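You operate a simulated robot arm through the tools that you are given. There is no shell and no other tool.

You run a simulated two-armed robot. Do the job below in one go: nothing can be reset, and whatever is moved stays where it is left.

Task
Close the cart's clean tank with the cap from the cart drawer.
Fine: close the flow knob and the drawer; nut tight. Where these are worked on the way, their far stop is far enough and under half their travel is too little: cart drawer.

It is judged by the outcome, as a careful person would: the job done as asked, and still so three seconds after it is handed in. It fails if anything else is knocked over, pushed out of place, dropped, spilled or broken. Lids that push on must go on centred and level and be pressed home; caps that screw on are set level and turned clockwise until they are tight.

Robot
Two 7-joint arms with fingered hands on one trunk that stands fixed in place. Base frame: the origin is at the foot of the trunk, x ahead of it, y to its left, z up; the work surface is at about z = 800. Readings come in mm, rad, newtons and seconds.
The left shoulder is at [70, 166, 1043], the right one opposite. With the tool pointing down near the work surface each hand reaches from about 460 to 960 mm from the base axis, measured 20 degrees to its own side. Payload 4.1 kg a hand.
The tool frame of a hand sits at the grasp point between the pads (the TCP): z along the fingers, y along the line on which they close. The tips reach 32 mm beyond it. The gripper opens to 108 mm. The gripper's body begins 38 mm behind the TCP. The gripper is a hand of 4 fingers: y runs from the thumb to the fingers, the wrist lies at [-16, -108, -186] in the tool frame.
Orientation is that of the tool frame in the base frame, as a unit quaternion [w, x, y, z]. With the fingers straight down and the wrist toward the robot, the tool's x, y and z point along [0, 1, 0], [1, 0, 0] and [0, 0, -1] of the base frame.

Tools
- The arms move only by the tool servo_tool. It takes "left_deltas", "right_deltas" or both (then of equal length, played together; a hand with none holds still); each is a list of rows, each a list of 6 numbers: the shift along the base's x, y, z in mm, then the turn, a rotation vector about the base's x, y, z in rad. In form: [[x, y, z, rx, ry, rz], ...]. A call has 1 to 20 rows; each row is the pose to reach, as a shift and turn from the pose commanded when the call began. Rows are played at 5 a second. More than 50 mm and 0.15 rad between two rows, and nothing of the call is played. Where a pose cannot be reached the arm comes as near as it can. A force on the tool above 40 N (or 10 N above the force at the start of the call, whichever is more), or a blocked arm, ends the call early, and 0.2 s more pass. In this call time passes only in rows, and 0.2 s behind the last. It gives the time, the measured TCP pose, the force on the tool (base axes), the opening and the grip force at its end, in the units of the frame above (readings bear some noise), with the torque about the TCP (base axes, N m) and any sound that the robot's microphone picked up, and new pictures: "views" is both (left out), scene, wrist or none (wrist: the cameras of the hands that moved).
- Cameras (640 x 400 px; columns grow to the right, rows downward): "scene" is now at [130.2, -35.2, 1269.3]; the picture's right is [-0.41, -0.91, 0.00], its down [-0.54, 0.25, -0.81] and it looks along [0.73, -0.33, -0.59] (base axes); focal length 260 px, centre (320, 200). "left" rides on the left gripper at [-64, -93, -132] in its tool frame; the picture's right is [-0.80, -0.28, 0.53], its down [0.55, -0.71, 0.45] and it looks along [0.25, 0.65, 0.72] (tool axes); focal length 247 px, centre (320, 200). "right" rides on the right gripper at [64, -92, -132] in its tool frame; the picture's right is [-0.80, 0.28, -0.53], its down [-0.55, -0.71, 0.45] and it looks along [-0.25, 0.65, 0.72] (tool axes); focal length 247 px, centre (320, 200). There is no depth. A picture from a camera that has moved, and an enlarged one, comes with that camera's place and axes in the base frame and with its lens.
- raise_lower(by): slides the trunk up (or, below 0, down) by that many mm; the arms and the scene camera ride with it, the base frame stays. It gives what a move gives, with no picture.
- set_fingers(index, middle, ring, thumb_bend, hand): sets how far each is bent, from 0 (flat) to 1 (curled in); at 0.3 the hand is open as for a grip, at 0.7 the pads meet at the TCP. One left out holds its place. A second passes; each finger stops where it meets its share of the squeeze, and holds until it gets a number again. It is the only way to open and close the hand. It gives what a move gives, with no picture; readings hold the bend of each and the force on the fingers (four entries, about 0 where the hand has none), thumb and palm.
- head_to(pan, tilt): turns the head with the scene camera to pan (to the left, within 1.501 rad either way) and tilt (down, from -0.506 to 1.204), counted from straight ahead of the robot. It gives what a move gives, and a new picture of the scene camera.
- enlarge(camera, box): a new picture of the part [left, top, right, bottom] of that camera's present view, enlarged. No time passes.
- job_done(): hands the job in; it is judged then, once.

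Places have to be worked out from the pictures, the camera data and where the tool is seen. Open the grippers and draw the arms clear of the work before you hand the job in, unless the task says otherwise.

The tools are called after "Request:" as name(argument=value, ...) on one line, values as JSON. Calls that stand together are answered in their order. servo_tool: Moves the arms, as the interface text tells. Its arguments: {"type":"object","properties":{"left_deltas":{"type":"array","items":{"type":"array","items":{"type":"number"}}},"right_deltas":{"type":"array","items":{"type":"array","items":{"type":"number"}}},"views":{"type":"string","enum":["both","scene","wrist","none"]}},"required":[]} The other tools are called the same way: raise_lower (by) slides the trunk up or down; set_fingers (index, middle, ring, thumb_bend, hand) moves the fingers one by one; head_to (pan, tilt) turns the head that bears the scene camera; enlarge (camera, box) takes an enlarged picture of a part of a camera's view; job_done () hands the job in.

At the start:

```text
t: 0.0
left_eef_pos: [675.3, -78.1, 1115.9]
left_tcp_rot: [0.0, 0.707, 0.707, 0.0]
left_contact_force: [0.1, 0.2, 0.0]
left_wrist_torque: [-0.03, -0.01, 0.0]
left_finger_gap: 107.5
left_gripper_force: 0.0
left_shape: jaw
left_bend: [0.3, 0.3, 0.3, 0.3]
left_finger forces: [0.0, 0.0, 0.0, 0.1, 0.0, 0.0]
right_eef_pos: [430.8, -516.7, 1072.1]
right_tcp_rot: [0.0, 0.707, 0.708, 0.0]
right_contact_force: [0.3, -0.4, 1.1]
right_wrist_torque: [0.0, -0.02, -0.02]
right_finger_gap: 107.6
right_gripper_force: 0.0
right_shape: jaw
right_bend: [0.3, 0.3, 0.3, 0.3]
right_finger forces: [0.0, 0.0, 0.1, 0.0, 0.0, 0.1]
trunk travel left (down, up): [-550.0, 390.0]
head pan, tilt: [-0.428, 0.634]
```

scene: 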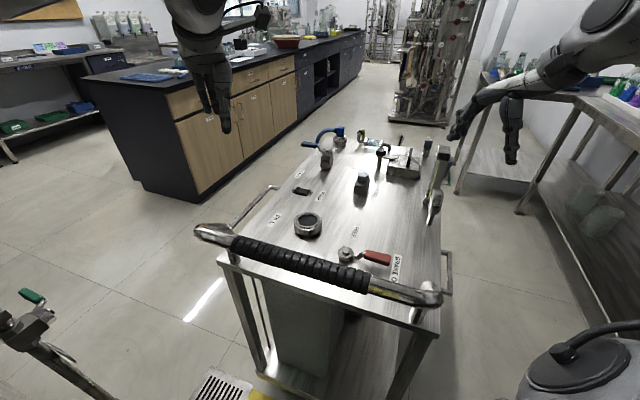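
right: 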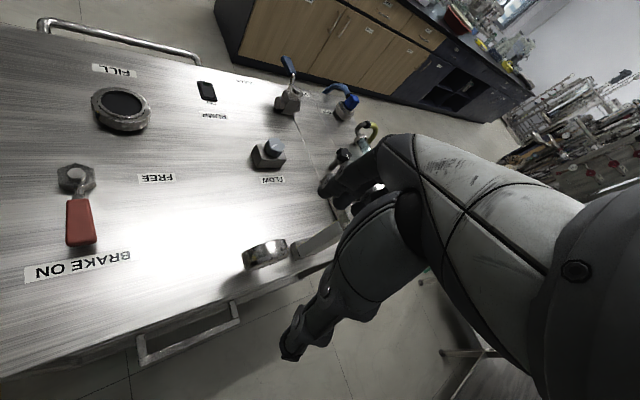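
left: 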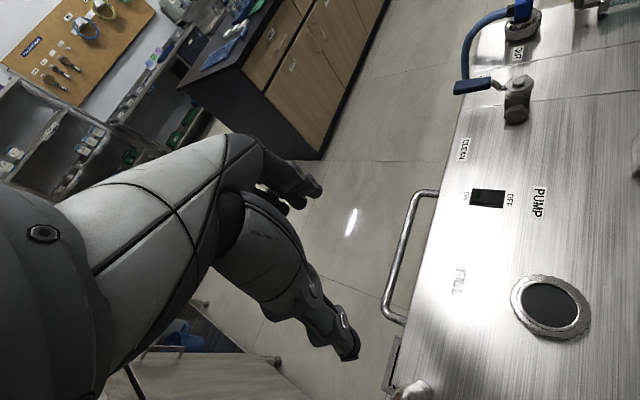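

The pictures show a steel cart with a filler opening ("FILL"), a brake lever, pump switch, flow knob and valves. I look closer at the parts of the cart before moving anything.

Request:
enlarge(camera="scene", box=[190, 110, 460, 310])

Request:
enlarge(camera="right", box=[0, 20, 400, 380])

Request:
enlarge(camera="left", box=[340, 0, 640, 400])

```text
2.00 times, centred on (325, 210) of scene
camera zoom: at [130.2, -35.2, 1269.3], right [-0.41, -0.91, 0.0], down [-0.54, 0.25, -0.81], along [0.73, -0.33, -0.59], focal length 521 px, centre (310, 180)
```

zoom: 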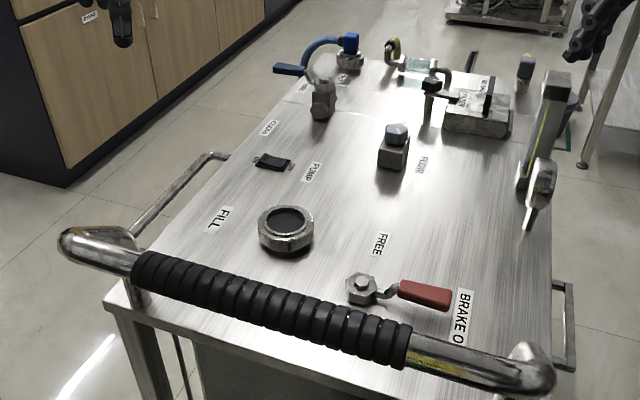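

```text
1.11 times, centred on (200, 200) of right
camera zoom: at [338.7, -452.1, 1203.7], right [0.28, -0.8, 0.53], down [-0.71, -0.55, -0.45], along [0.65, -0.25, -0.72], focal length 274 px, centre (453, 200)
```

zoom: 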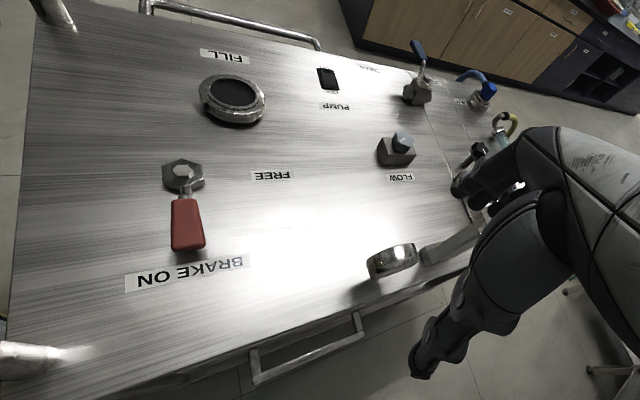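

```text
1.00 times, centred on (490, 200) of left (not enlarged: the box is as wide or as high as the picture)
camera zoom: at [580.4, -141.4, 1248.3], right [-0.28, -0.8, -0.53], down [-0.71, 0.55, -0.45], along [0.65, 0.25, -0.72], focal length 247 px, centre (150, 200)
```

zoom: 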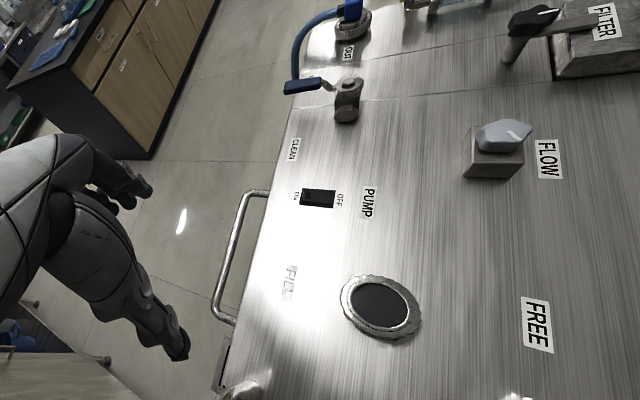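

The FILL neck triangulates to about [605, -216, 815]. I look around with the head to find the drawer, the nut and the rest.

Request:
head_to(pan=-0.5, tilt=0.95)

Request:
enlarge(camera="scene", box=[180, 60, 480, 260])

Request:
enlarge(camera="scene", box=[180, 180, 480, 380])

```text
t: 0.8
left_eef_pos: [674.4, -78.3, 1115.7]
left_tcp_rot: [0.0, 0.707, 0.707, 0.0]
left_contact_force: [-0.2, -0.2, 0.5]
left_wrist_torque: [0.01, 0.01, -0.02]
left_finger_gap: 107.7
left_gripper_force: 0.1
left_shape: jaw
left_bend: [0.3, 0.3, 0.3, 0.3]
left_finger forces: [0.1, 0.1, 0.0, 0.0, 0.0, 0.0]
right_eef_pos: [430.3, -517.1, 1070.8]
right_tcp_rot: [0.0, 0.707, 0.707, 0.0]
right_contact_force: [-0.3, 0.5, -0.2]
right_wrist_torque: [0.01, -0.01, -0.02]
right_finger_gap: 107.7
right_gripper_force: 0.0
right_shape: jaw
right_bend: [0.3, 0.3, 0.3, 0.3]
right_finger forces: [0.0, 0.0, 0.1, 0.0, 0.0, 0.0]
trunk travel left (down, up): [-550.0, 390.0]
head pan, tilt: [-0.499, 0.949]
camera scene: at [114.7, -33.9, 1243.9], right [-0.48, -0.88, 0.0], down [-0.71, 0.39, -0.58], along [0.51, -0.28, -0.81], focal length 260 px, centre (320, 200)
```

scene: 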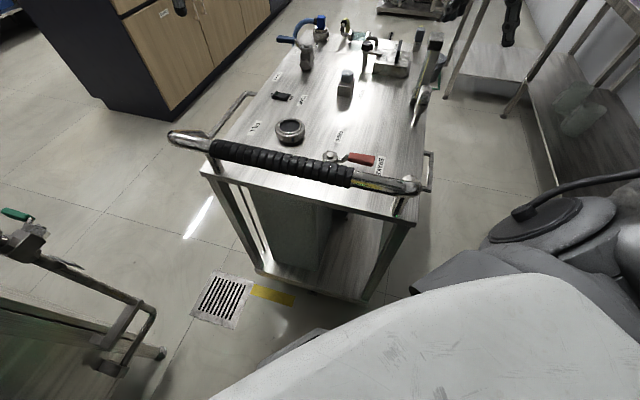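

```text
2.00 times, centred on (330, 160) of scene
camera zoom: at [114.7, -33.9, 1243.9], right [-0.48, -0.88, 0.0], down [-0.71, 0.39, -0.58], along [0.51, -0.28, -0.81], focal length 521 px, centre (300, 280)
```

zoom: 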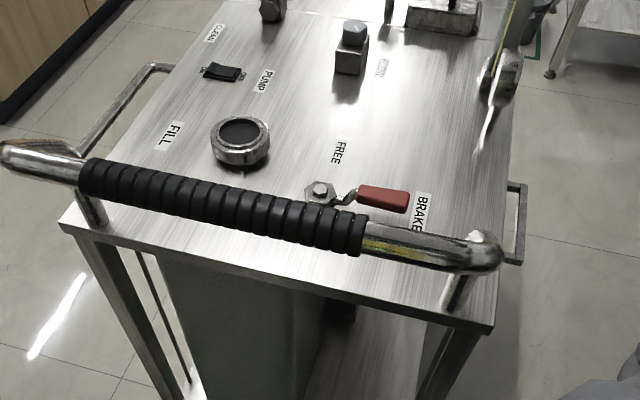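

```text
2.00 times, centred on (330, 280) of scene
camera zoom: at [114.7, -33.9, 1243.9], right [-0.48, -0.88, 0.0], down [-0.71, 0.39, -0.58], along [0.51, -0.28, -0.81], focal length 521 px, centre (300, 40)
```

zoom: 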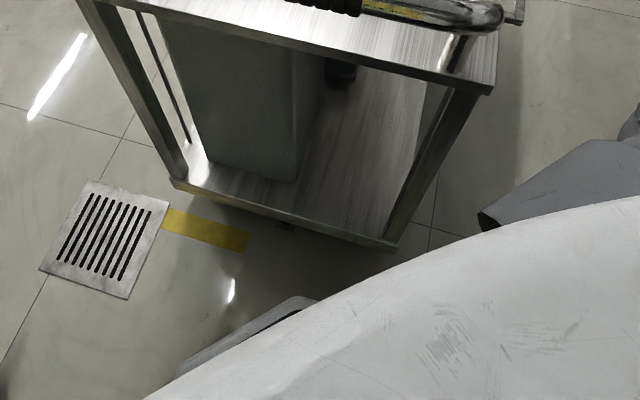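

The cart stands at about 45°, with its long axis along (0.71, -0.71). The right-side loop looks like a flat drawer handle, so I check it enlarged.

Request:
enlarge(camera="right", box=[60, 230, 360, 400])

Request:
enlarge(camera="right", box=[230, 40, 430, 280])

Request:
enlarge(camera="left", box=[340, 180, 540, 400])

Request:
head_to(pan=-0.7, tilt=0.5)

Request:
enlarge(camera="scene", box=[180, 140, 420, 300])

```text
2.13 times, centred on (210, 315) of right
camera zoom: at [338.7, -452.1, 1203.7], right [0.28, -0.8, 0.53], down [-0.71, -0.55, -0.45], along [0.65, -0.25, -0.72], focal length 527 px, centre (555, -45)
```

zoom: 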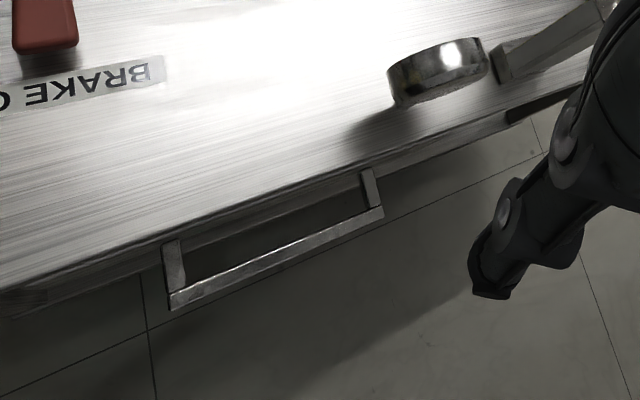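

```text
1.67 times, centred on (330, 160) of right
camera zoom: at [338.7, -452.1, 1203.7], right [0.28, -0.8, 0.53], down [-0.71, -0.55, -0.45], along [0.65, -0.25, -0.72], focal length 412 px, centre (303, 267)
```

zoom: 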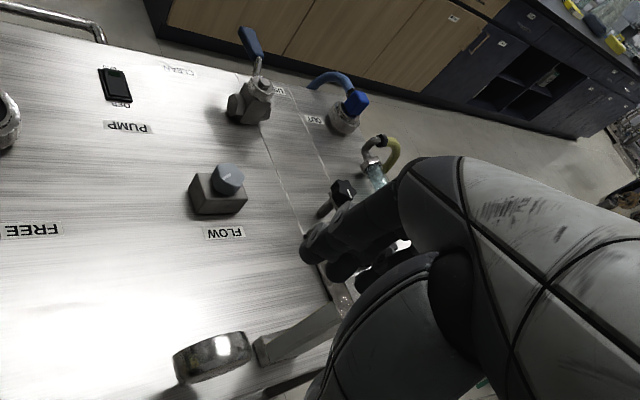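

```text
1.82 times, centred on (440, 290) of left
camera zoom: at [580.4, -141.4, 1248.2], right [-0.28, -0.8, -0.53], down [-0.71, 0.55, -0.45], along [0.65, 0.25, -0.72], focal length 449 px, centre (102, 36)
```

zoom: 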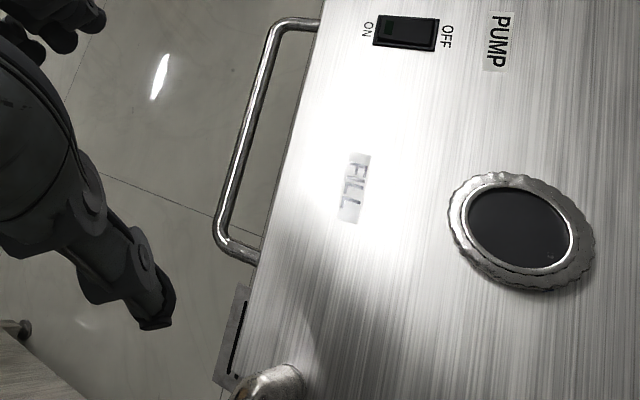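

```text
t: 1.7
left_eef_pos: [674.0, -78.6, 1115.8]
left_tcp_rot: [-0.001, 0.707, 0.707, 0.0]
left_contact_force: [-0.5, -0.3, -0.7]
left_wrist_torque: [-0.01, -0.01, -0.04]
left_finger_gap: 107.7
left_gripper_force: 0.0
left_shape: jaw
left_bend: [0.3, 0.3, 0.3, 0.3]
left_finger forces: [0.0, 0.0, 0.0, 0.0, 0.0, 0.0]
right_eef_pos: [431.6, -516.5, 1071.6]
right_tcp_rot: [0.0, 0.707, 0.707, 0.0]
right_contact_force: [0.2, 0.1, 0.0]
right_wrist_torque: [-0.01, -0.02, 0.0]
right_finger_gap: 107.7
right_gripper_force: 0.0
right_shape: jaw
right_bend: [0.3, 0.3, 0.3, 0.3]
right_finger forces: [0.0, 0.0, 0.1, 0.1, 0.0, 0.0]
trunk travel left (down, up): [-550.0, 390.0]
head pan, tilt: [-0.7, 0.499]
camera scene: at [120.4, -57.6, 1281.3], right [-0.64, -0.77, 0.0], down [-0.37, 0.31, -0.88], along [0.67, -0.56, -0.48], focal length 260 px, centre (320, 200)
```

scene: 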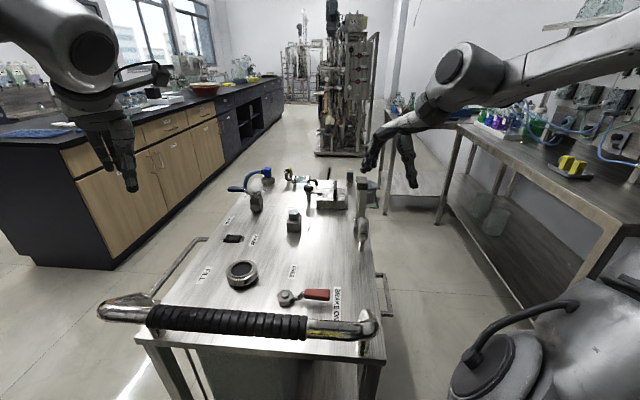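

```text
2.50 times, centred on (300, 220) of scene
camera zoom: at [120.4, -57.6, 1281.3], right [-0.64, -0.77, 0.0], down [-0.37, 0.31, -0.88], along [0.67, -0.56, -0.48], focal length 651 px, centre (370, 150)
```

zoom: 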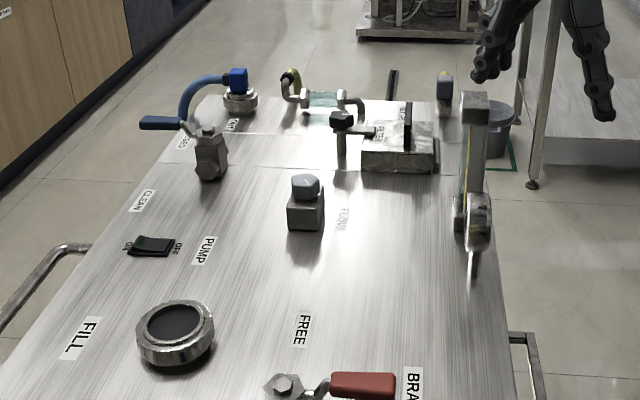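

The flat loop on the right side is the likely drawer handle, and a disc on an upright stands near the right edge. I move the right hand outward and turn it to see that side of the cart.

Request:
servo_tool(right_deltas=[[-20, -25, 0, 0, 0, 0.1], [-40, -50, 0, 0, 0, 0.2], [-60, -75, 0, 0, 0, 0.3], [-80, -100, 0, 0, 0, 0.4], [-100, -125, 0, 0, 0, 0.5], [-120, -150, 0, 0, 0, 0.6]], views="both")

Request:
enlarge(camera="right", box=[0, 0, 400, 250])

```text
t: 3.1
left_eef_pos: [674.3, -80.8, 1116.7]
left_tcp_rot: [-0.002, 0.708, 0.706, 0.001]
left_contact_force: [-0.4, 0.2, -1.3]
left_wrist_torque: [0.03, -0.03, 0.01]
left_finger_gap: 107.7
left_gripper_force: 0.0
left_shape: jaw
left_bend: [0.3, 0.3, 0.3, 0.3]
left_finger forces: [0.1, 0.0, 0.0, 0.0, 0.0, 0.1]
right_eef_pos: [311.1, -667.2, 1070.4]
right_tcp_rot: [0.0, 0.465, 0.885, -0.001]
right_contact_force: [0.3, -0.1, -0.3]
right_wrist_torque: [0.02, -0.01, 0.01]
right_finger_gap: 107.7
right_gripper_force: 0.1
right_shape: jaw
right_bend: [0.3, 0.3, 0.3, 0.3]
right_finger forces: [0.1, 0.0, 0.0, 0.1, 0.0, 0.0]
trunk travel left (down, up): [-550.0, 390.0]
head pan, tilt: [-0.7, 0.499]
camera scene: at [120.2, -58.7, 1281.3], right [-0.64, -0.76, 0.0], down [-0.37, 0.31, -0.88], along [0.67, -0.57, -0.48], focal length 260 px, centre (320, 200)
camera right: at [198.8, -666.4, 1202.2], right [0.69, -0.5, 0.53], down [-0.27, -0.85, -0.45], along [0.68, 0.16, -0.72], focal length 247 px, centre (320, 200)
```

scene: 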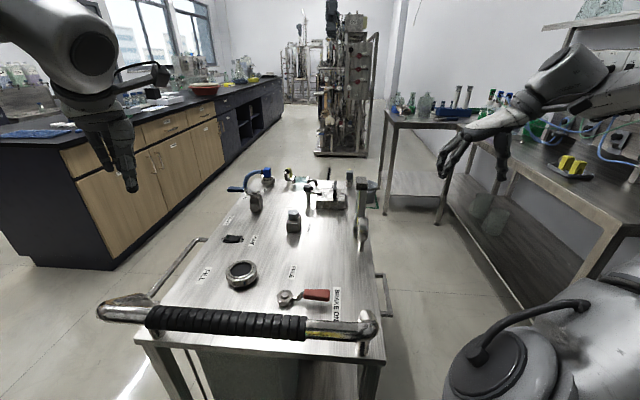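
right: 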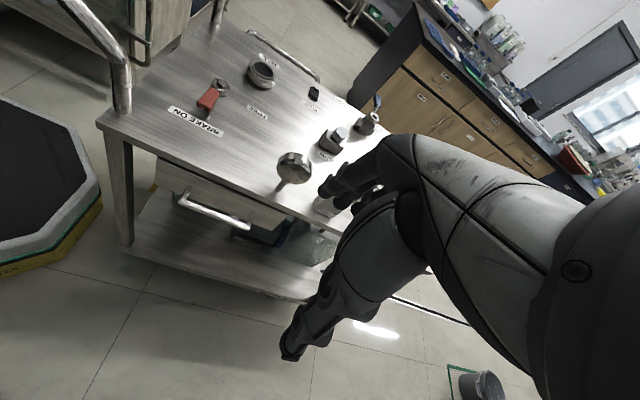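

```text
1.60 times, centred on (200, 125) of right
camera zoom: at [198.8, -666.4, 1202.2], right [0.69, -0.5, 0.53], down [-0.27, -0.85, -0.45], along [0.68, 0.16, -0.72], focal length 395 px, centre (512, 320)
```

zoom: 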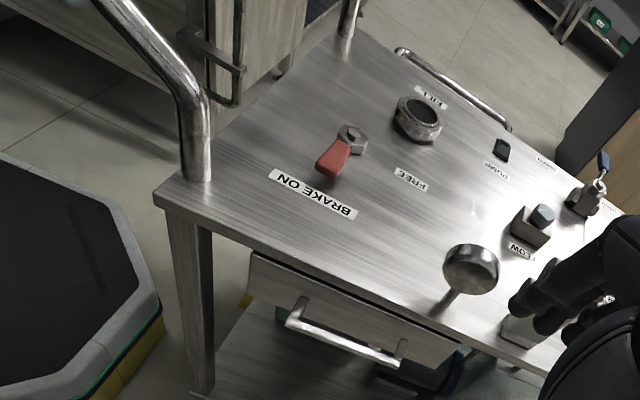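

The drawer is confirmed on the right side with its bar handle. I look closer at the flow knob, the neck and the disc.

Request:
enlarge(camera="left", box=[540, 80, 640, 260])

Request:
enlarge(camera="left", box=[480, 250, 640, 350])

Request:
enlarge(camera="right", box=[230, 80, 390, 210])

Request:
enlarge(camera="scene", box=[220, 160, 400, 270])

Request:
enlarge(camera="right", box=[90, 100, 350, 300])

```text
2.22 times, centred on (590, 170) of left
camera zoom: at [580.2, -142.4, 1248.2], right [-0.28, -0.8, -0.53], down [-0.71, 0.55, -0.45], along [0.65, 0.25, -0.72], focal length 549 px, centre (-280, 267)
```

zoom: 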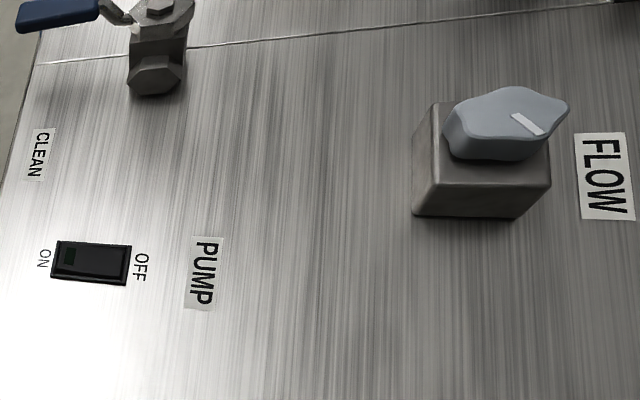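

```text
4.00 times, centred on (560, 300) of left
camera zoom: at [580.2, -142.4, 1248.2], right [-0.28, -0.8, -0.53], down [-0.71, 0.55, -0.45], along [0.65, 0.25, -0.72], focal length 988 px, centre (-640, -200)
```

zoom: 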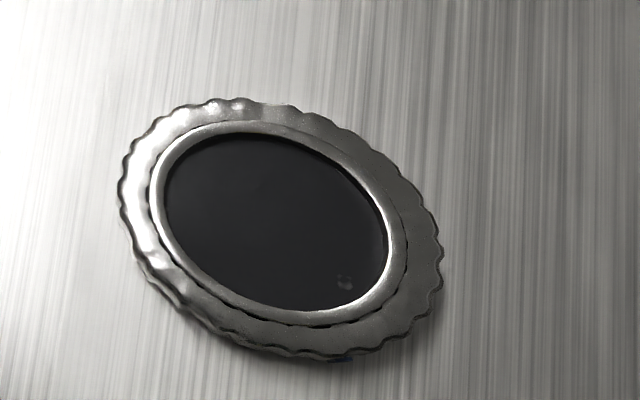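

```text
3.08 times, centred on (310, 145) of right
camera zoom: at [198.8, -666.4, 1202.2], right [0.69, -0.5, 0.53], down [-0.27, -0.85, -0.45], along [0.68, 0.16, -0.72], focal length 760 px, centre (351, 369)
```

zoom: 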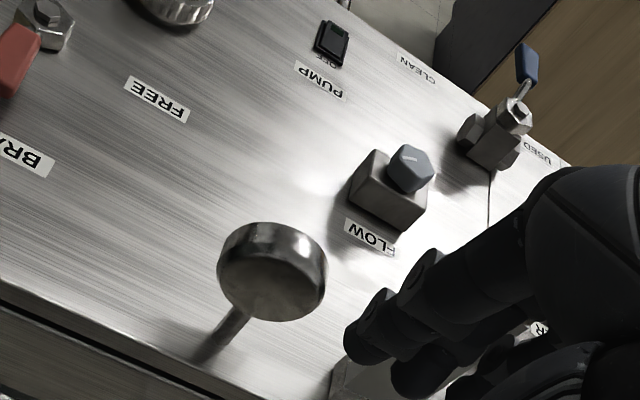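

```text
3.56 times, centred on (310, 215) of scene
camera zoom: at [120.2, -58.7, 1281.3], right [-0.64, -0.76, 0.0], down [-0.37, 0.31, -0.88], along [0.67, -0.57, -0.48], focal length 926 px, centre (356, 147)
```

zoom: 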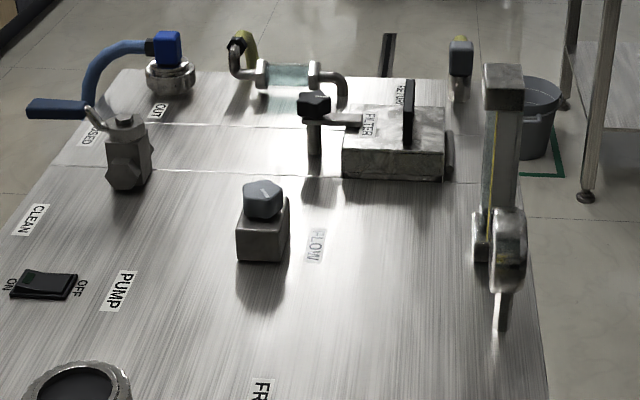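

```text
2.00 times, centred on (220, 200) of right
camera zoom: at [198.8, -666.4, 1202.2], right [0.69, -0.5, 0.53], down [-0.27, -0.85, -0.45], along [0.68, 0.16, -0.72], focal length 494 px, centre (520, 200)
```

zoom: 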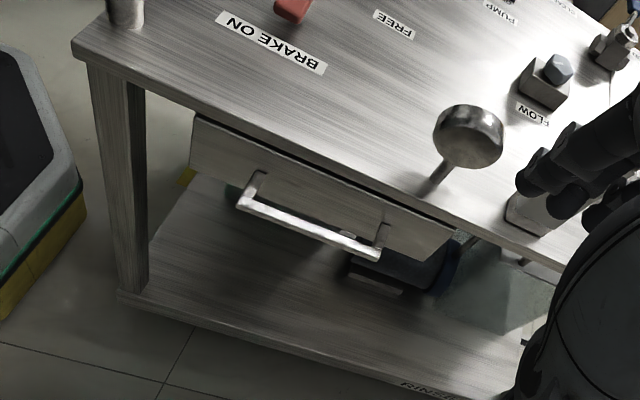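

The drawer front and its bar handle are clear. I now move the right hand forward and to the right to look at the filter clamp, knob and gauge area.

Request:
servo_tool(right_deltas=[[0, -20, 40, 0, 0, -0.1], [40, -40, 60, 0, 0, -0.2], [85, -55, 60, 0, 0, -0.3], [130, -70, 60, 0, 0, -0.4], [175, -85, 60, 0, 0, -0.5], [220, -93, 60, 0, 0, -0.6], [260, -93, 60, 0, 0, -0.6], [290, -93, 60, 0, 0, -0.6]], views="wrist")

Request:
enlarge(camera="right", box=[100, 60, 400, 260])

Request:
enlarge(camera="right", box=[0, 200, 300, 400])

```text
t: 4.9
left_eef_pos: [673.4, -77.7, 1116.8]
left_tcp_rot: [0.0, 0.707, 0.708, 0.001]
left_contact_force: [0.6, -0.1, 0.7]
left_wrist_torque: [-0.04, 0.01, -0.02]
left_finger_gap: 107.4
left_gripper_force: 0.0
left_shape: jaw
left_bend: [0.3, 0.3, 0.3, 0.3]
left_finger forces: [0.0, 0.0, 0.0, 0.1, 0.0, 0.1]
right_eef_pos: [552.0, -760.5, 1134.5]
right_tcp_rot: [0.001, 0.706, 0.708, 0.0]
right_contact_force: [0.4, 0.4, 0.0]
right_wrist_torque: [-0.01, -0.06, 0.04]
right_finger_gap: 107.6
right_gripper_force: 0.1
right_shape: jaw
right_bend: [0.3, 0.3, 0.3, 0.3]
right_finger forces: [0.0, 0.0, 0.0, 0.0, 0.1, 0.0]
right hand out of reach, approached as far as the arm can: row 7, 8
trunk travel left (down, up): [-550.0, 390.0]
head pan, tilt: [-0.7, 0.499]
camera right: at [458.3, -696.0, 1266.8], right [0.28, -0.8, 0.53], down [-0.7, -0.55, -0.45], along [0.65, -0.25, -0.72], focal length 247 px, centre (320, 200)
```

right: 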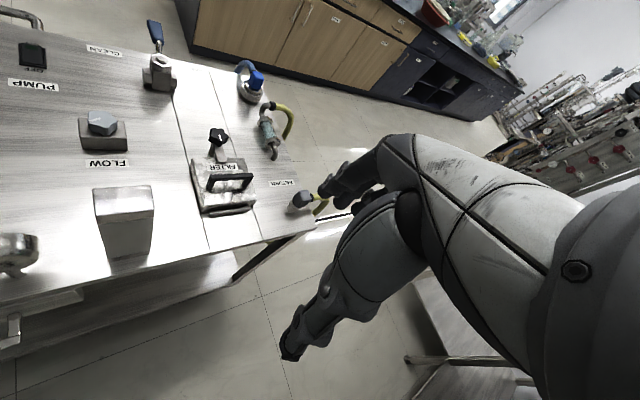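

```text
2.00 times, centred on (250, 160) of right
camera zoom: at [458.3, -696.0, 1266.8], right [0.28, -0.8, 0.53], down [-0.7, -0.55, -0.45], along [0.65, -0.25, -0.72], focal length 494 px, centre (460, 280)
```

zoom: 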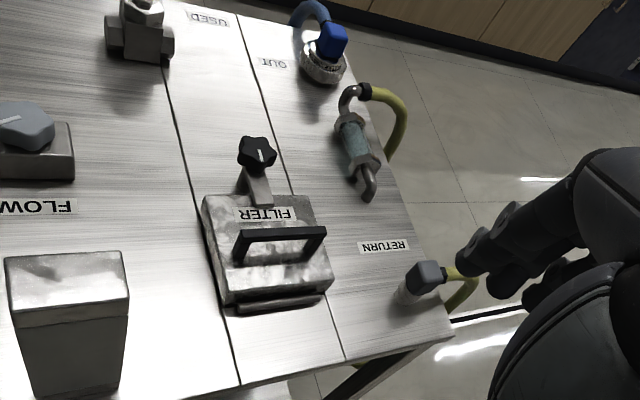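

```text
2.00 times, centred on (150, 300) of right
camera zoom: at [458.3, -696.0, 1266.8], right [0.28, -0.8, 0.53], down [-0.7, -0.55, -0.45], along [0.65, -0.25, -0.72], focal length 494 px, centre (660, 0)
```

zoom: 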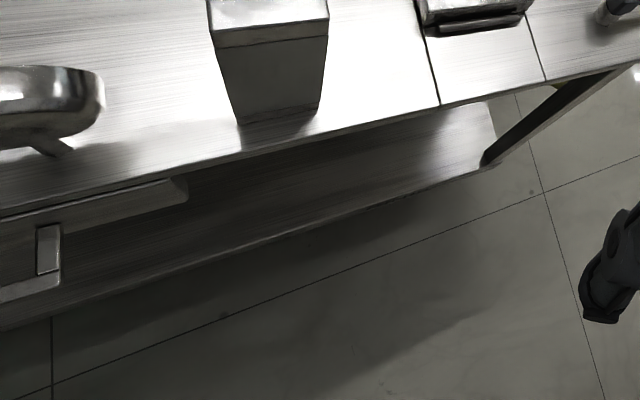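

The drawer handle bar triangulates to centre about [380, -513, 733], running along (0.71, -0.70), standing about 45 mm outside the table edge. I bring the right hand back, outside that handle, turning it so the fingers' side faces the cart.

Request:
servo_tool(right_deltas=[[-36, 10, 0, 0, 0, 0.1], [-75, 25, -10, 0, 0, 0.2], [-112, 40, -25, 0, 0, 0.3], [-150, 60, -40, 0, 0, 0.4], [-187, 80, -55, 0, 0, 0.5], [-225, 100, -70, 0, 0, 0.6], [-262, 120, -85, 0, 0, 0.7], [-300, 140, -100, 0, 0, 0.785]], views="wrist")

```text
t: 6.7
left_eef_pos: [672.7, -78.3, 1116.8]
left_tcp_rot: [0.001, 0.707, 0.707, 0.0]
left_contact_force: [0.2, 0.2, 0.2]
left_wrist_torque: [-0.01, -0.03, 0.01]
left_finger_gap: 107.6
left_gripper_force: 0.0
left_shape: jaw
left_bend: [0.3, 0.3, 0.3, 0.3]
left_finger forces: [0.1, 0.0, 0.0, 0.1, 0.1, 0.0]
right_eef_pos: [249.6, -623.5, 1031.5]
right_tcp_rot: [0.0, 0.382, 0.924, 0.0]
right_contact_force: [-0.2, -0.6, 0.3]
right_wrist_torque: [-0.02, -0.03, 0.0]
right_finger_gap: 107.6
right_gripper_force: 0.2
right_shape: jaw
right_bend: [0.3, 0.3, 0.3, 0.3]
right_finger forces: [0.0, 0.0, 0.1, 0.1, 0.1, 0.0]
trunk travel left (down, up): [-550.0, 390.0]
head pan, tilt: [-0.7, 0.499]
camera right: at [138.6, -642.3, 1164.0], right [0.76, -0.36, 0.53], down [-0.11, -0.89, -0.45], along [0.64, 0.28, -0.72], focal length 247 px, centre (320, 200)
```

right: 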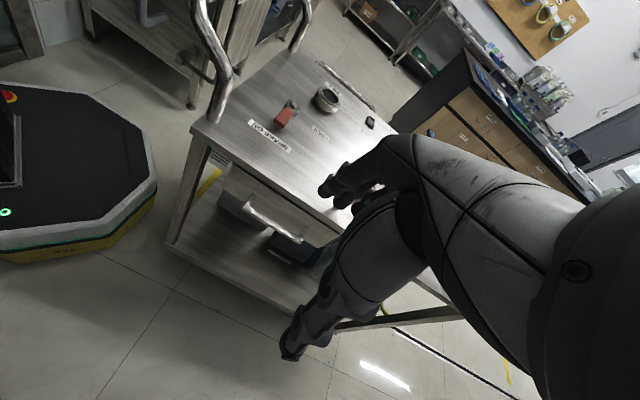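

From here I get a third look at the handle for a better fix on its place.

Request:
enlarge(camera="right", box=[180, 120, 360, 300])

```text
2.22 times, centred on (270, 210) of right
camera zoom: at [138.6, -642.3, 1164.0], right [0.76, -0.36, 0.53], down [-0.11, -0.89, -0.45], along [0.64, 0.28, -0.72], focal length 549 px, centre (431, 178)
```

zoom: 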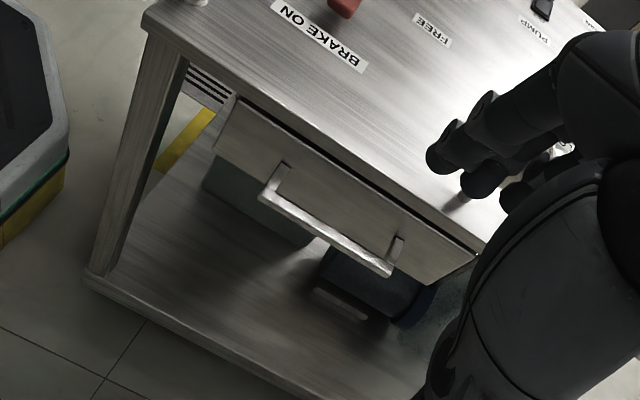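

Handle centre refined to about [381, -513, 730]. I bend the fingers partly and tilt the hand so the fingers will slip behind the bar.

Request:
set_fingers(hand="right", index=0.55, middle=0.55, ring=0.55, thumb_bend=0.3)

Request:
servo_tool(right_deltas=[[10, 7, -35, 0.08, -0.08, 0], [25, 20, -70, 0.16, -0.16, 0], [45, 35, -105, 0.24, -0.24, 0], [65, 50, -135, 0.32, -0.32, 0], [75, 58, -160, 0.32, -0.32, 0]], views="both")

Request:
enlarge(camera="right", box=[160, 60, 460, 300])

```text
t: 7.7
left_eef_pos: [673.2, -78.3, 1116.1]
left_tcp_rot: [-0.001, 0.707, 0.707, 0.0]
left_contact_force: [0.4, -0.1, -0.7]
left_wrist_torque: [-0.01, 0.0, 0.01]
left_finger_gap: 107.7
left_gripper_force: 0.1
left_shape: jaw
left_bend: [0.3, 0.3, 0.3, 0.3]
left_finger forces: [0.0, 0.0, 0.0, 0.1, 0.0, 0.1]
right_eef_pos: [252.7, -622.3, 1031.9]
right_tcp_rot: [0.0, 0.382, 0.924, 0.0]
right_contact_force: [0.3, 0.5, 0.2]
right_wrist_torque: [-0.01, -0.01, -0.01]
right_finger_gap: 75.8
right_gripper_force: 0.1
right_shape: fingers
right_bend: [0.55, 0.55, 0.55, 0.3]
right_finger forces: [0.0, 0.0, 0.1, 0.0, 0.0, 0.0]
trunk travel left (down, up): [-550.0, 390.0]
head pan, tilt: [-0.7, 0.499]
```

```text
t: 8.9
left_eef_pos: [672.9, -78.1, 1115.1]
left_tcp_rot: [0.0, 0.707, 0.707, -0.001]
left_contact_force: [0.3, 0.1, 0.2]
left_wrist_torque: [0.02, -0.01, -0.01]
left_finger_gap: 107.6
left_gripper_force: 0.0
left_shape: jaw
left_bend: [0.3, 0.3, 0.3, 0.3]
left_finger forces: [0.1, 0.1, 0.1, 0.0, 0.0, 0.0]
right_eef_pos: [327.2, -564.6, 873.4]
right_tcp_rot: [0.087, 0.373, 0.9, 0.207]
right_contact_force: [-0.1, -0.7, -0.9]
right_wrist_torque: [0.01, -0.01, 0.01]
right_finger_gap: 75.8
right_gripper_force: 0.1
right_shape: fingers
right_bend: [0.55, 0.55, 0.55, 0.3]
right_finger forces: [0.0, 0.0, 0.0, 0.0, 0.1, 0.0]
trunk travel left (down, up): [-550.0, 390.0]
head pan, tilt: [-0.7, 0.499]
camera scene: at [120.8, -57.7, 1281.3], right [-0.64, -0.76, 0.0], down [-0.37, 0.31, -0.88], along [0.67, -0.57, -0.48], focal length 260 px, centre (320, 200)
camera right: at [182.1, -616.8, 952.0], right [0.58, -0.55, 0.6], down [0.08, -0.7, -0.71], along [0.81, 0.46, -0.36], focal length 247 px, centre (320, 200)
```

scene: 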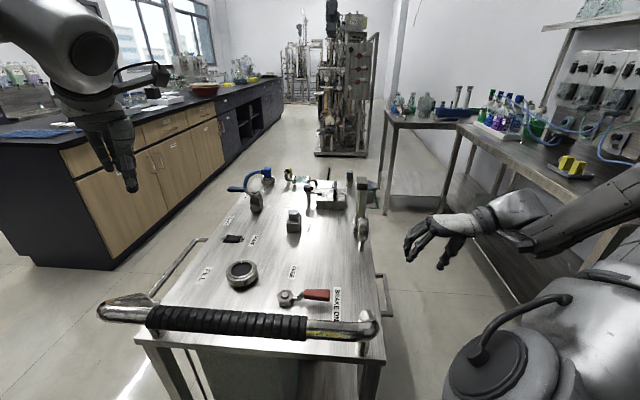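
right: 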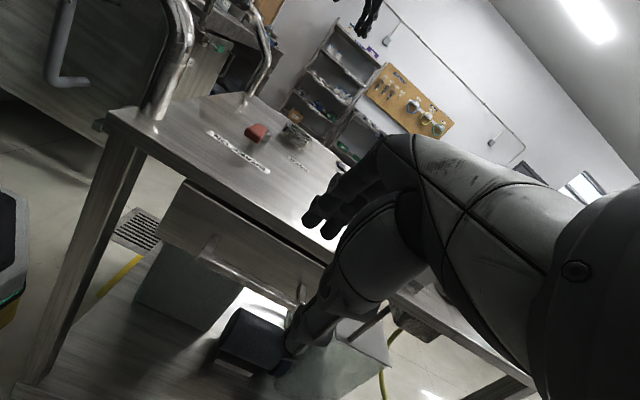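

```text
1.67 times, centred on (310, 180) of right
camera zoom: at [182.1, -616.8, 952.0], right [0.58, -0.55, 0.6], down [0.08, -0.7, -0.71], along [0.81, 0.46, -0.36], focal length 412 px, centre (337, 233)
```

zoom: 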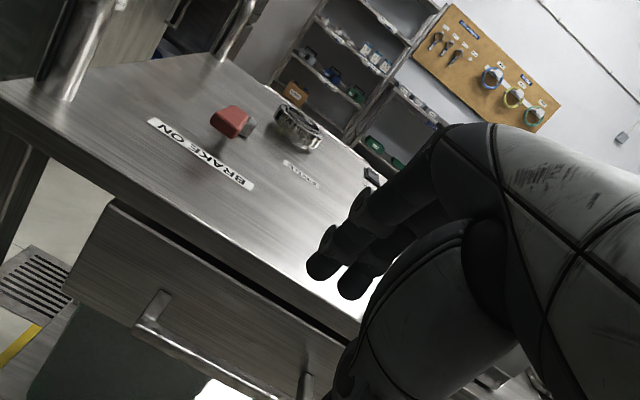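

The bar's height of ~730 is confirmed by this view. I advance along the finger direction in small steps so the fingers pass behind the bar, checking force.

Request:
servo_tool(right_deltas=[[10, 10, -26, 0, 0, 0], [20, 19, -53, 0, 0, 0], [30, 29, -80, 0, 0, 0]], views="both")

Request:
enlarge(camera="right", box=[160, 160, 400, 400])

Request:
enlarge(camera="scene", box=[320, 200, 500, 340])

```text
t: 9.7
left_eef_pos: [674.3, -79.0, 1116.6]
left_tcp_rot: [-0.001, 0.707, 0.707, 0.0]
left_contact_force: [0.5, 1.0, -0.9]
left_wrist_torque: [0.03, 0.02, 0.0]
left_finger_gap: 107.5
left_gripper_force: 0.1
left_shape: jaw
left_bend: [0.3, 0.3, 0.3, 0.3]
left_finger forces: [0.0, 0.0, 0.1, 0.1, 0.1, 0.0]
right_eef_pos: [359.1, -535.0, 790.5]
right_tcp_rot: [0.085, 0.373, 0.9, 0.207]
right_contact_force: [0.7, 0.2, -0.1]
right_wrist_torque: [0.01, -0.01, 0.01]
right_finger_gap: 75.5
right_gripper_force: 0.0
right_shape: fingers
right_bend: [0.55, 0.55, 0.55, 0.3]
right_finger forces: [0.0, 0.1, 0.0, 0.1, 0.0, 0.0]
trunk travel left (down, up): [-550.0, 390.0]
head pan, tilt: [-0.7, 0.499]
camera scene: at [121.1, -58.4, 1281.3], right [-0.64, -0.76, 0.0], down [-0.37, 0.31, -0.88], along [0.67, -0.57, -0.48], focal length 260 px, centre (320, 200)
camera right: at [213.1, -587.5, 869.2], right [0.58, -0.55, 0.6], down [0.08, -0.7, -0.71], along [0.81, 0.46, -0.36], focal length 247 px, centre (320, 200)
```

scene: 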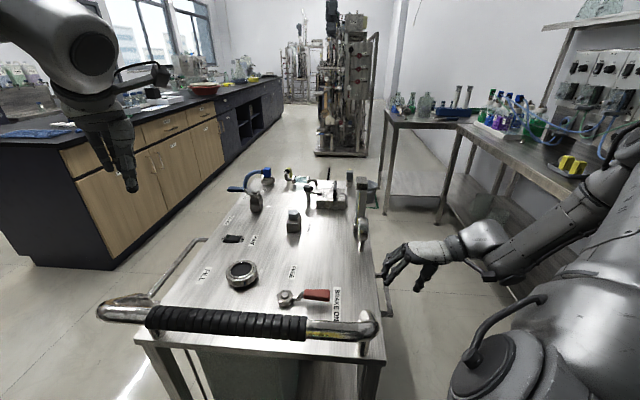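
right: 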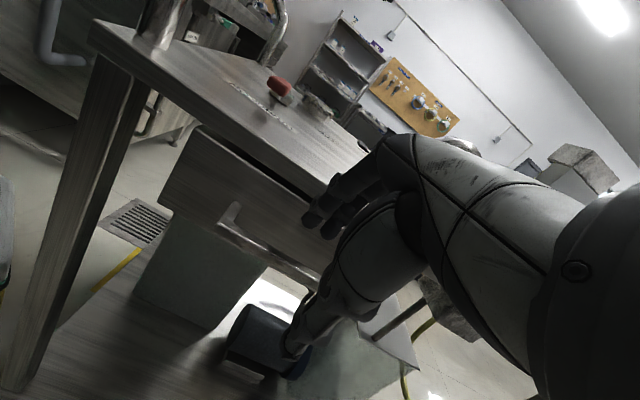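

```text
1.67 times, centred on (280, 280) of right
camera zoom: at [213.1, -587.5, 869.2], right [0.58, -0.55, 0.6], down [0.08, -0.7, -0.71], along [0.81, 0.46, -0.36], focal length 412 px, centre (387, 67)
```

zoom: 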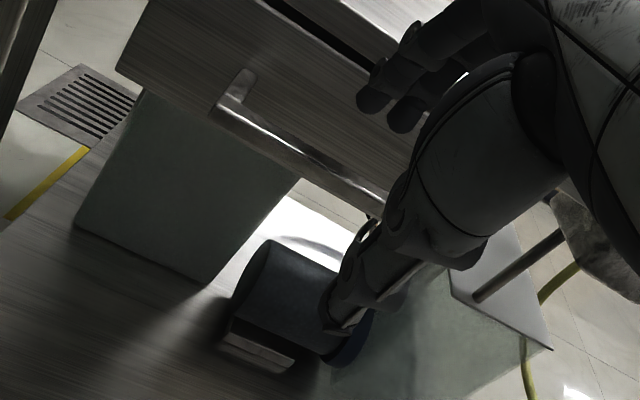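

```text
2.86 times, centred on (410, 270) of scene
camera zoom: at [121.1, -58.4, 1281.3], right [-0.64, -0.76, 0.0], down [-0.37, 0.31, -0.88], along [0.67, -0.57, -0.48], focal length 744 px, centre (63, 0)
```

zoom: 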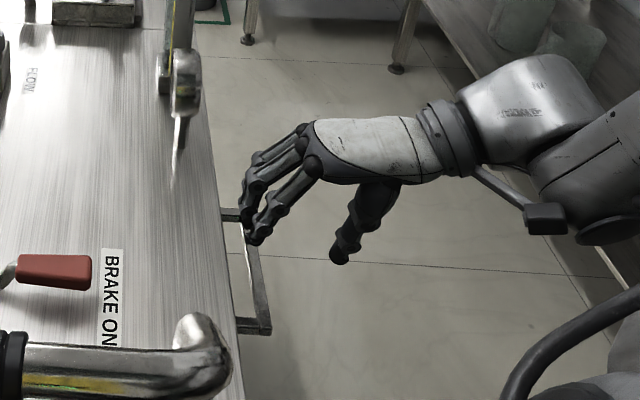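

The head view shows the fingers lined up over the handle's gap. I go on down toward the bar in short rows.

Request:
servo_tool(right_deltas=[[5, 5, -12, 0, 0, 0], [10, 10, -25, 0, 0, 0]], views="both")

Request:
enlarge(camera="right", box=[200, 160, 400, 320])

Request:
enlarge(camera="scene", box=[350, 220, 450, 300])

```text
t: 10.3
left_eef_pos: [675.0, -79.2, 1116.2]
left_tcp_rot: [0.0, 0.707, 0.707, 0.0]
left_contact_force: [-0.2, -0.5, 0.8]
left_wrist_torque: [-0.04, -0.02, 0.0]
left_finger_gap: 107.5
left_gripper_force: 0.2
left_shape: jaw
left_bend: [0.3, 0.3, 0.3, 0.3]
left_finger forces: [0.0, 0.0, 0.0, 0.0, 0.0, 0.0]
right_eef_pos: [369.1, -523.8, 764.3]
right_tcp_rot: [0.085, 0.374, 0.9, 0.207]
right_contact_force: [-0.9, 0.0, 0.7]
right_wrist_torque: [0.02, 0.0, 0.01]
right_finger_gap: 75.5
right_gripper_force: 0.1
right_shape: fingers
right_bend: [0.55, 0.55, 0.55, 0.3]
right_finger forces: [0.0, 0.0, 0.0, 0.0, 0.0, 0.0]
trunk travel left (down, up): [-550.0, 390.0]
head pan, tilt: [-0.7, 0.499]
camera scene: at [120.6, -58.1, 1281.3], right [-0.64, -0.76, 0.0], down [-0.37, 0.31, -0.88], along [0.67, -0.57, -0.48], focal length 260 px, centre (320, 200)
camera right: at [222.8, -577.5, 844.0], right [0.58, -0.55, 0.6], down [0.08, -0.7, -0.71], along [0.81, 0.46, -0.36], focal length 247 px, centre (320, 200)
```

scene: 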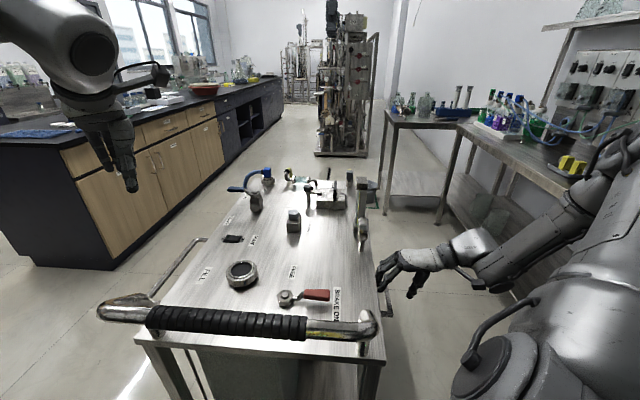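
right: 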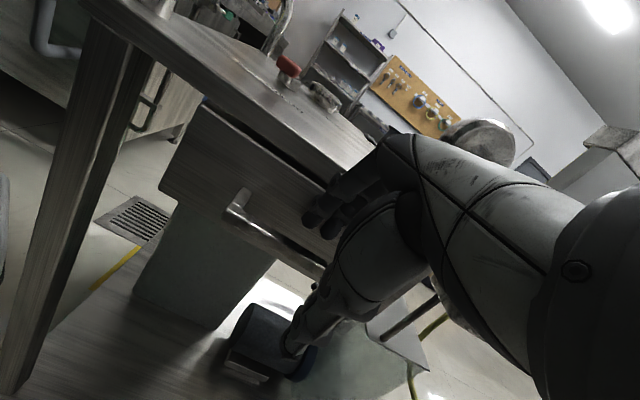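

```text
2.50 times, centred on (300, 240) of right
camera zoom: at [222.8, -577.5, 844.0], right [0.58, -0.55, 0.6], down [0.08, -0.7, -0.71], along [0.81, 0.46, -0.36], focal length 617 px, centre (370, 100)
```

zoom: 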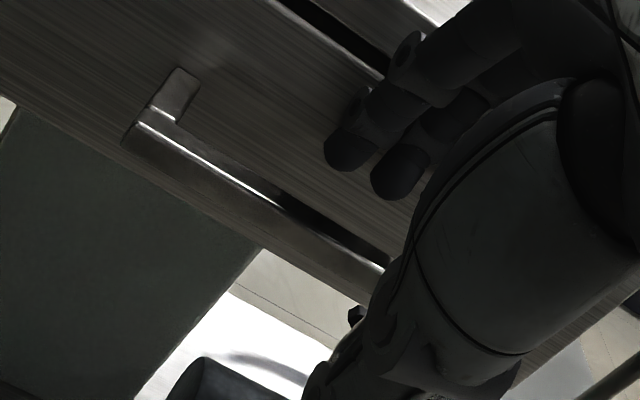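

```text
5.00 times, centred on (400, 260) of scene
camera zoom: at [120.6, -58.1, 1281.3], right [-0.64, -0.76, 0.0], down [-0.37, 0.31, -0.88], along [0.67, -0.57, -0.48], focal length 1302 px, centre (-80, -100)
```

zoom: 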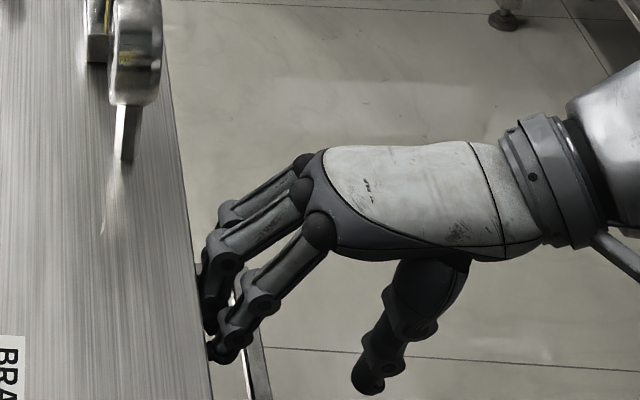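

The fingertips are coming down between the bar and the drawer front, no contact yet. I go the last ~22 mm.

Request:
servo_tool(right_deltas=[[4, 4, -12, 0, 0, 0], [7, 7, -24, 0, 0, 0]], views="both")

Request:
enlarge(camera="right", box=[200, 160, 400, 320])

Request:
enlarge(camera="scene", box=[350, 220, 450, 300])

```text
t: 10.9
left_eef_pos: [672.5, -80.5, 1117.5]
left_tcp_rot: [0.0, 0.708, 0.707, 0.001]
left_contact_force: [1.0, -0.6, -0.1]
left_wrist_torque: [-0.03, -0.01, -0.01]
left_finger_gap: 107.8
left_gripper_force: 0.0
left_shape: jaw
left_bend: [0.3, 0.3, 0.3, 0.3]
left_finger forces: [0.0, 0.0, 0.1, 0.0, 0.0, 0.0]
right_eef_pos: [372.2, -518.9, 741.3]
right_tcp_rot: [0.086, 0.375, 0.9, 0.206]
right_contact_force: [-9.6, -12.7, 4.6]
right_wrist_torque: [0.34, -0.37, -0.24]
right_finger_gap: 75.7
right_gripper_force: 6.8
right_shape: fingers
right_bend: [0.55, 0.59, 0.56, 0.3]
right_finger forces: [0.0, 12.9, 1.4, 0.0, 0.0, 0.0]
trunk travel left (down, up): [-550.0, 390.0]
head pan, tilt: [-0.7, 0.499]
camera scene: at [118.2, -59.3, 1281.6], right [-0.65, -0.76, 0.0], down [-0.36, 0.31, -0.88], along [0.67, -0.57, -0.48], focal length 260 px, centre (320, 200)
camera right: at [226.8, -571.4, 820.3], right [0.58, -0.55, 0.6], down [0.08, -0.7, -0.71], along [0.81, 0.46, -0.36], focal length 247 px, centre (320, 200)
```

scene: 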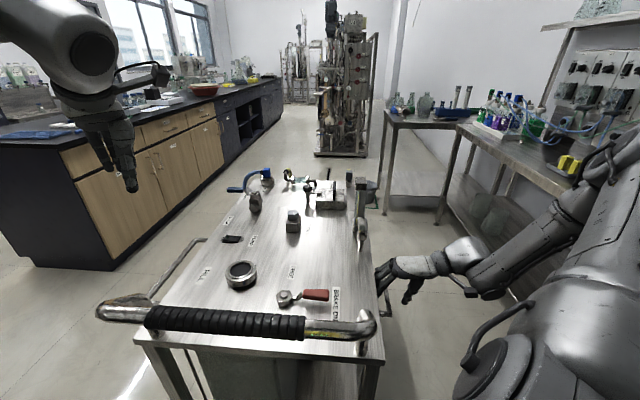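
right: 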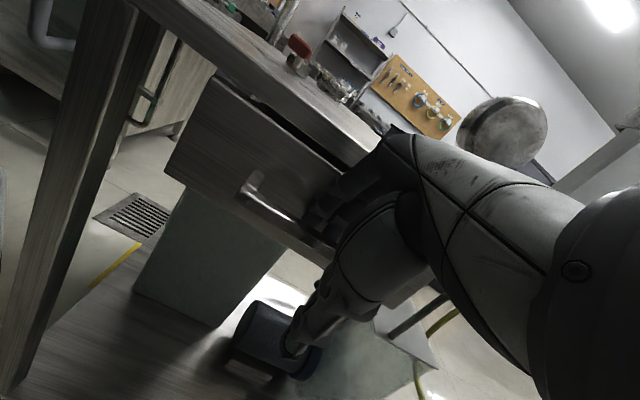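

```text
2.50 times, centred on (300, 240) of right
camera zoom: at [226.8, -571.4, 820.3], right [0.58, -0.55, 0.6], down [0.08, -0.7, -0.71], along [0.81, 0.46, -0.36], focal length 617 px, centre (370, 100)
```

zoom: 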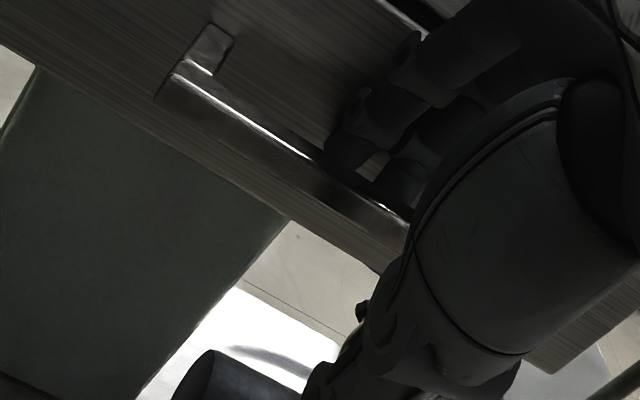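

```text
5.00 times, centred on (400, 260) of scene
camera zoom: at [118.2, -59.3, 1281.6], right [-0.65, -0.76, 0.0], down [-0.36, 0.31, -0.88], along [0.67, -0.57, -0.48], focal length 1302 px, centre (-80, -100)
```

zoom: 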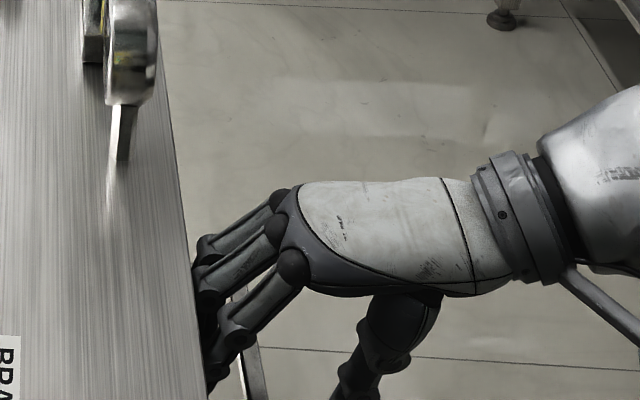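

The fingers are behind the bar, lightly touching the drawer front. I back off a few mm outward and then close the fingers around the bar.

Request:
servo_tool(right_deltas=[[-5, -5, 0, 0, 0, 0], [-7, -7, -3, 0, 0, 0]], views="none")

Request:
set_fingers(hand="right", index=0.75, middle=0.75, ring=0.75, thumb_bend=0.6)

Request:
enlarge(camera="right", box=[200, 160, 400, 320])

Request:
enlarge(camera="scene", box=[350, 220, 450, 300])

```text
t: 11.5
left_eef_pos: [673.8, -78.1, 1117.4]
left_tcp_rot: [0.0, 0.707, 0.707, 0.0]
left_contact_force: [0.4, 0.0, 0.6]
left_wrist_torque: [-0.03, 0.06, 0.03]
left_finger_gap: 107.3
left_gripper_force: 0.0
left_shape: jaw
left_bend: [0.3, 0.3, 0.3, 0.3]
left_finger forces: [0.1, 0.1, 0.1, 0.0, 0.0, 0.0]
right_eef_pos: [366.8, -523.1, 738.2]
right_tcp_rot: [0.086, 0.372, 0.901, 0.208]
right_contact_force: [0.2, -0.3, -0.4]
right_wrist_torque: [-0.01, 0.0, -0.01]
right_finger_gap: 75.8
right_gripper_force: 0.0
right_shape: fingers
right_bend: [0.55, 0.55, 0.55, 0.3]
right_finger forces: [0.0, 0.0, 0.0, 0.0, 0.1, 0.1]
trunk travel left (down, up): [-550.0, 390.0]
head pan, tilt: [-0.7, 0.499]
```

```text
t: 12.5
left_eef_pos: [673.7, -77.4, 1115.3]
left_tcp_rot: [0.0, 0.707, 0.707, 0.0]
left_contact_force: [0.1, -0.5, 0.0]
left_wrist_torque: [0.01, 0.01, 0.02]
left_finger_gap: 107.5
left_gripper_force: 0.1
left_shape: jaw
left_bend: [0.3, 0.3, 0.3, 0.3]
left_finger forces: [0.0, 0.1, 0.0, 0.0, 0.0, 0.1]
right_eef_pos: [365.3, -522.9, 739.6]
right_tcp_rot: [0.084, 0.372, 0.901, 0.208]
right_contact_force: [-2.3, 5.4, -5.5]
right_wrist_torque: [0.76, -0.67, 0.15]
right_finger_gap: 12.6
right_gripper_force: 22.2
right_shape: fingers
right_bend: [0.74, 0.72, 0.73, 0.6]
right_finger forces: [6.7, 30.5, 7.6, 0.0, 0.0, 0.0]
trunk travel left (down, up): [-550.0, 390.0]
head pan, tilt: [-0.7, 0.499]
```

```text
2.50 times, centred on (300, 240) of right
camera zoom: at [221.4, -576.7, 817.6], right [0.58, -0.55, 0.6], down [0.08, -0.7, -0.71], along [0.81, 0.46, -0.36], focal length 617 px, centre (370, 100)
```

zoom: 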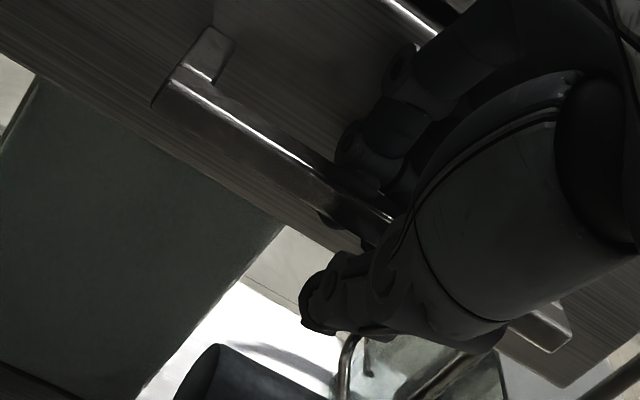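

```text
5.00 times, centred on (400, 260) of scene
camera zoom: at [120.4, -57.7, 1281.3], right [-0.64, -0.76, 0.0], down [-0.37, 0.31, -0.88], along [0.67, -0.57, -0.48], focal length 1302 px, centre (-80, -100)
```

zoom: 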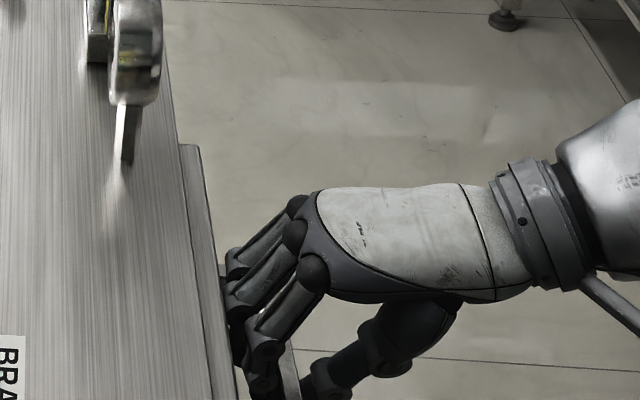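

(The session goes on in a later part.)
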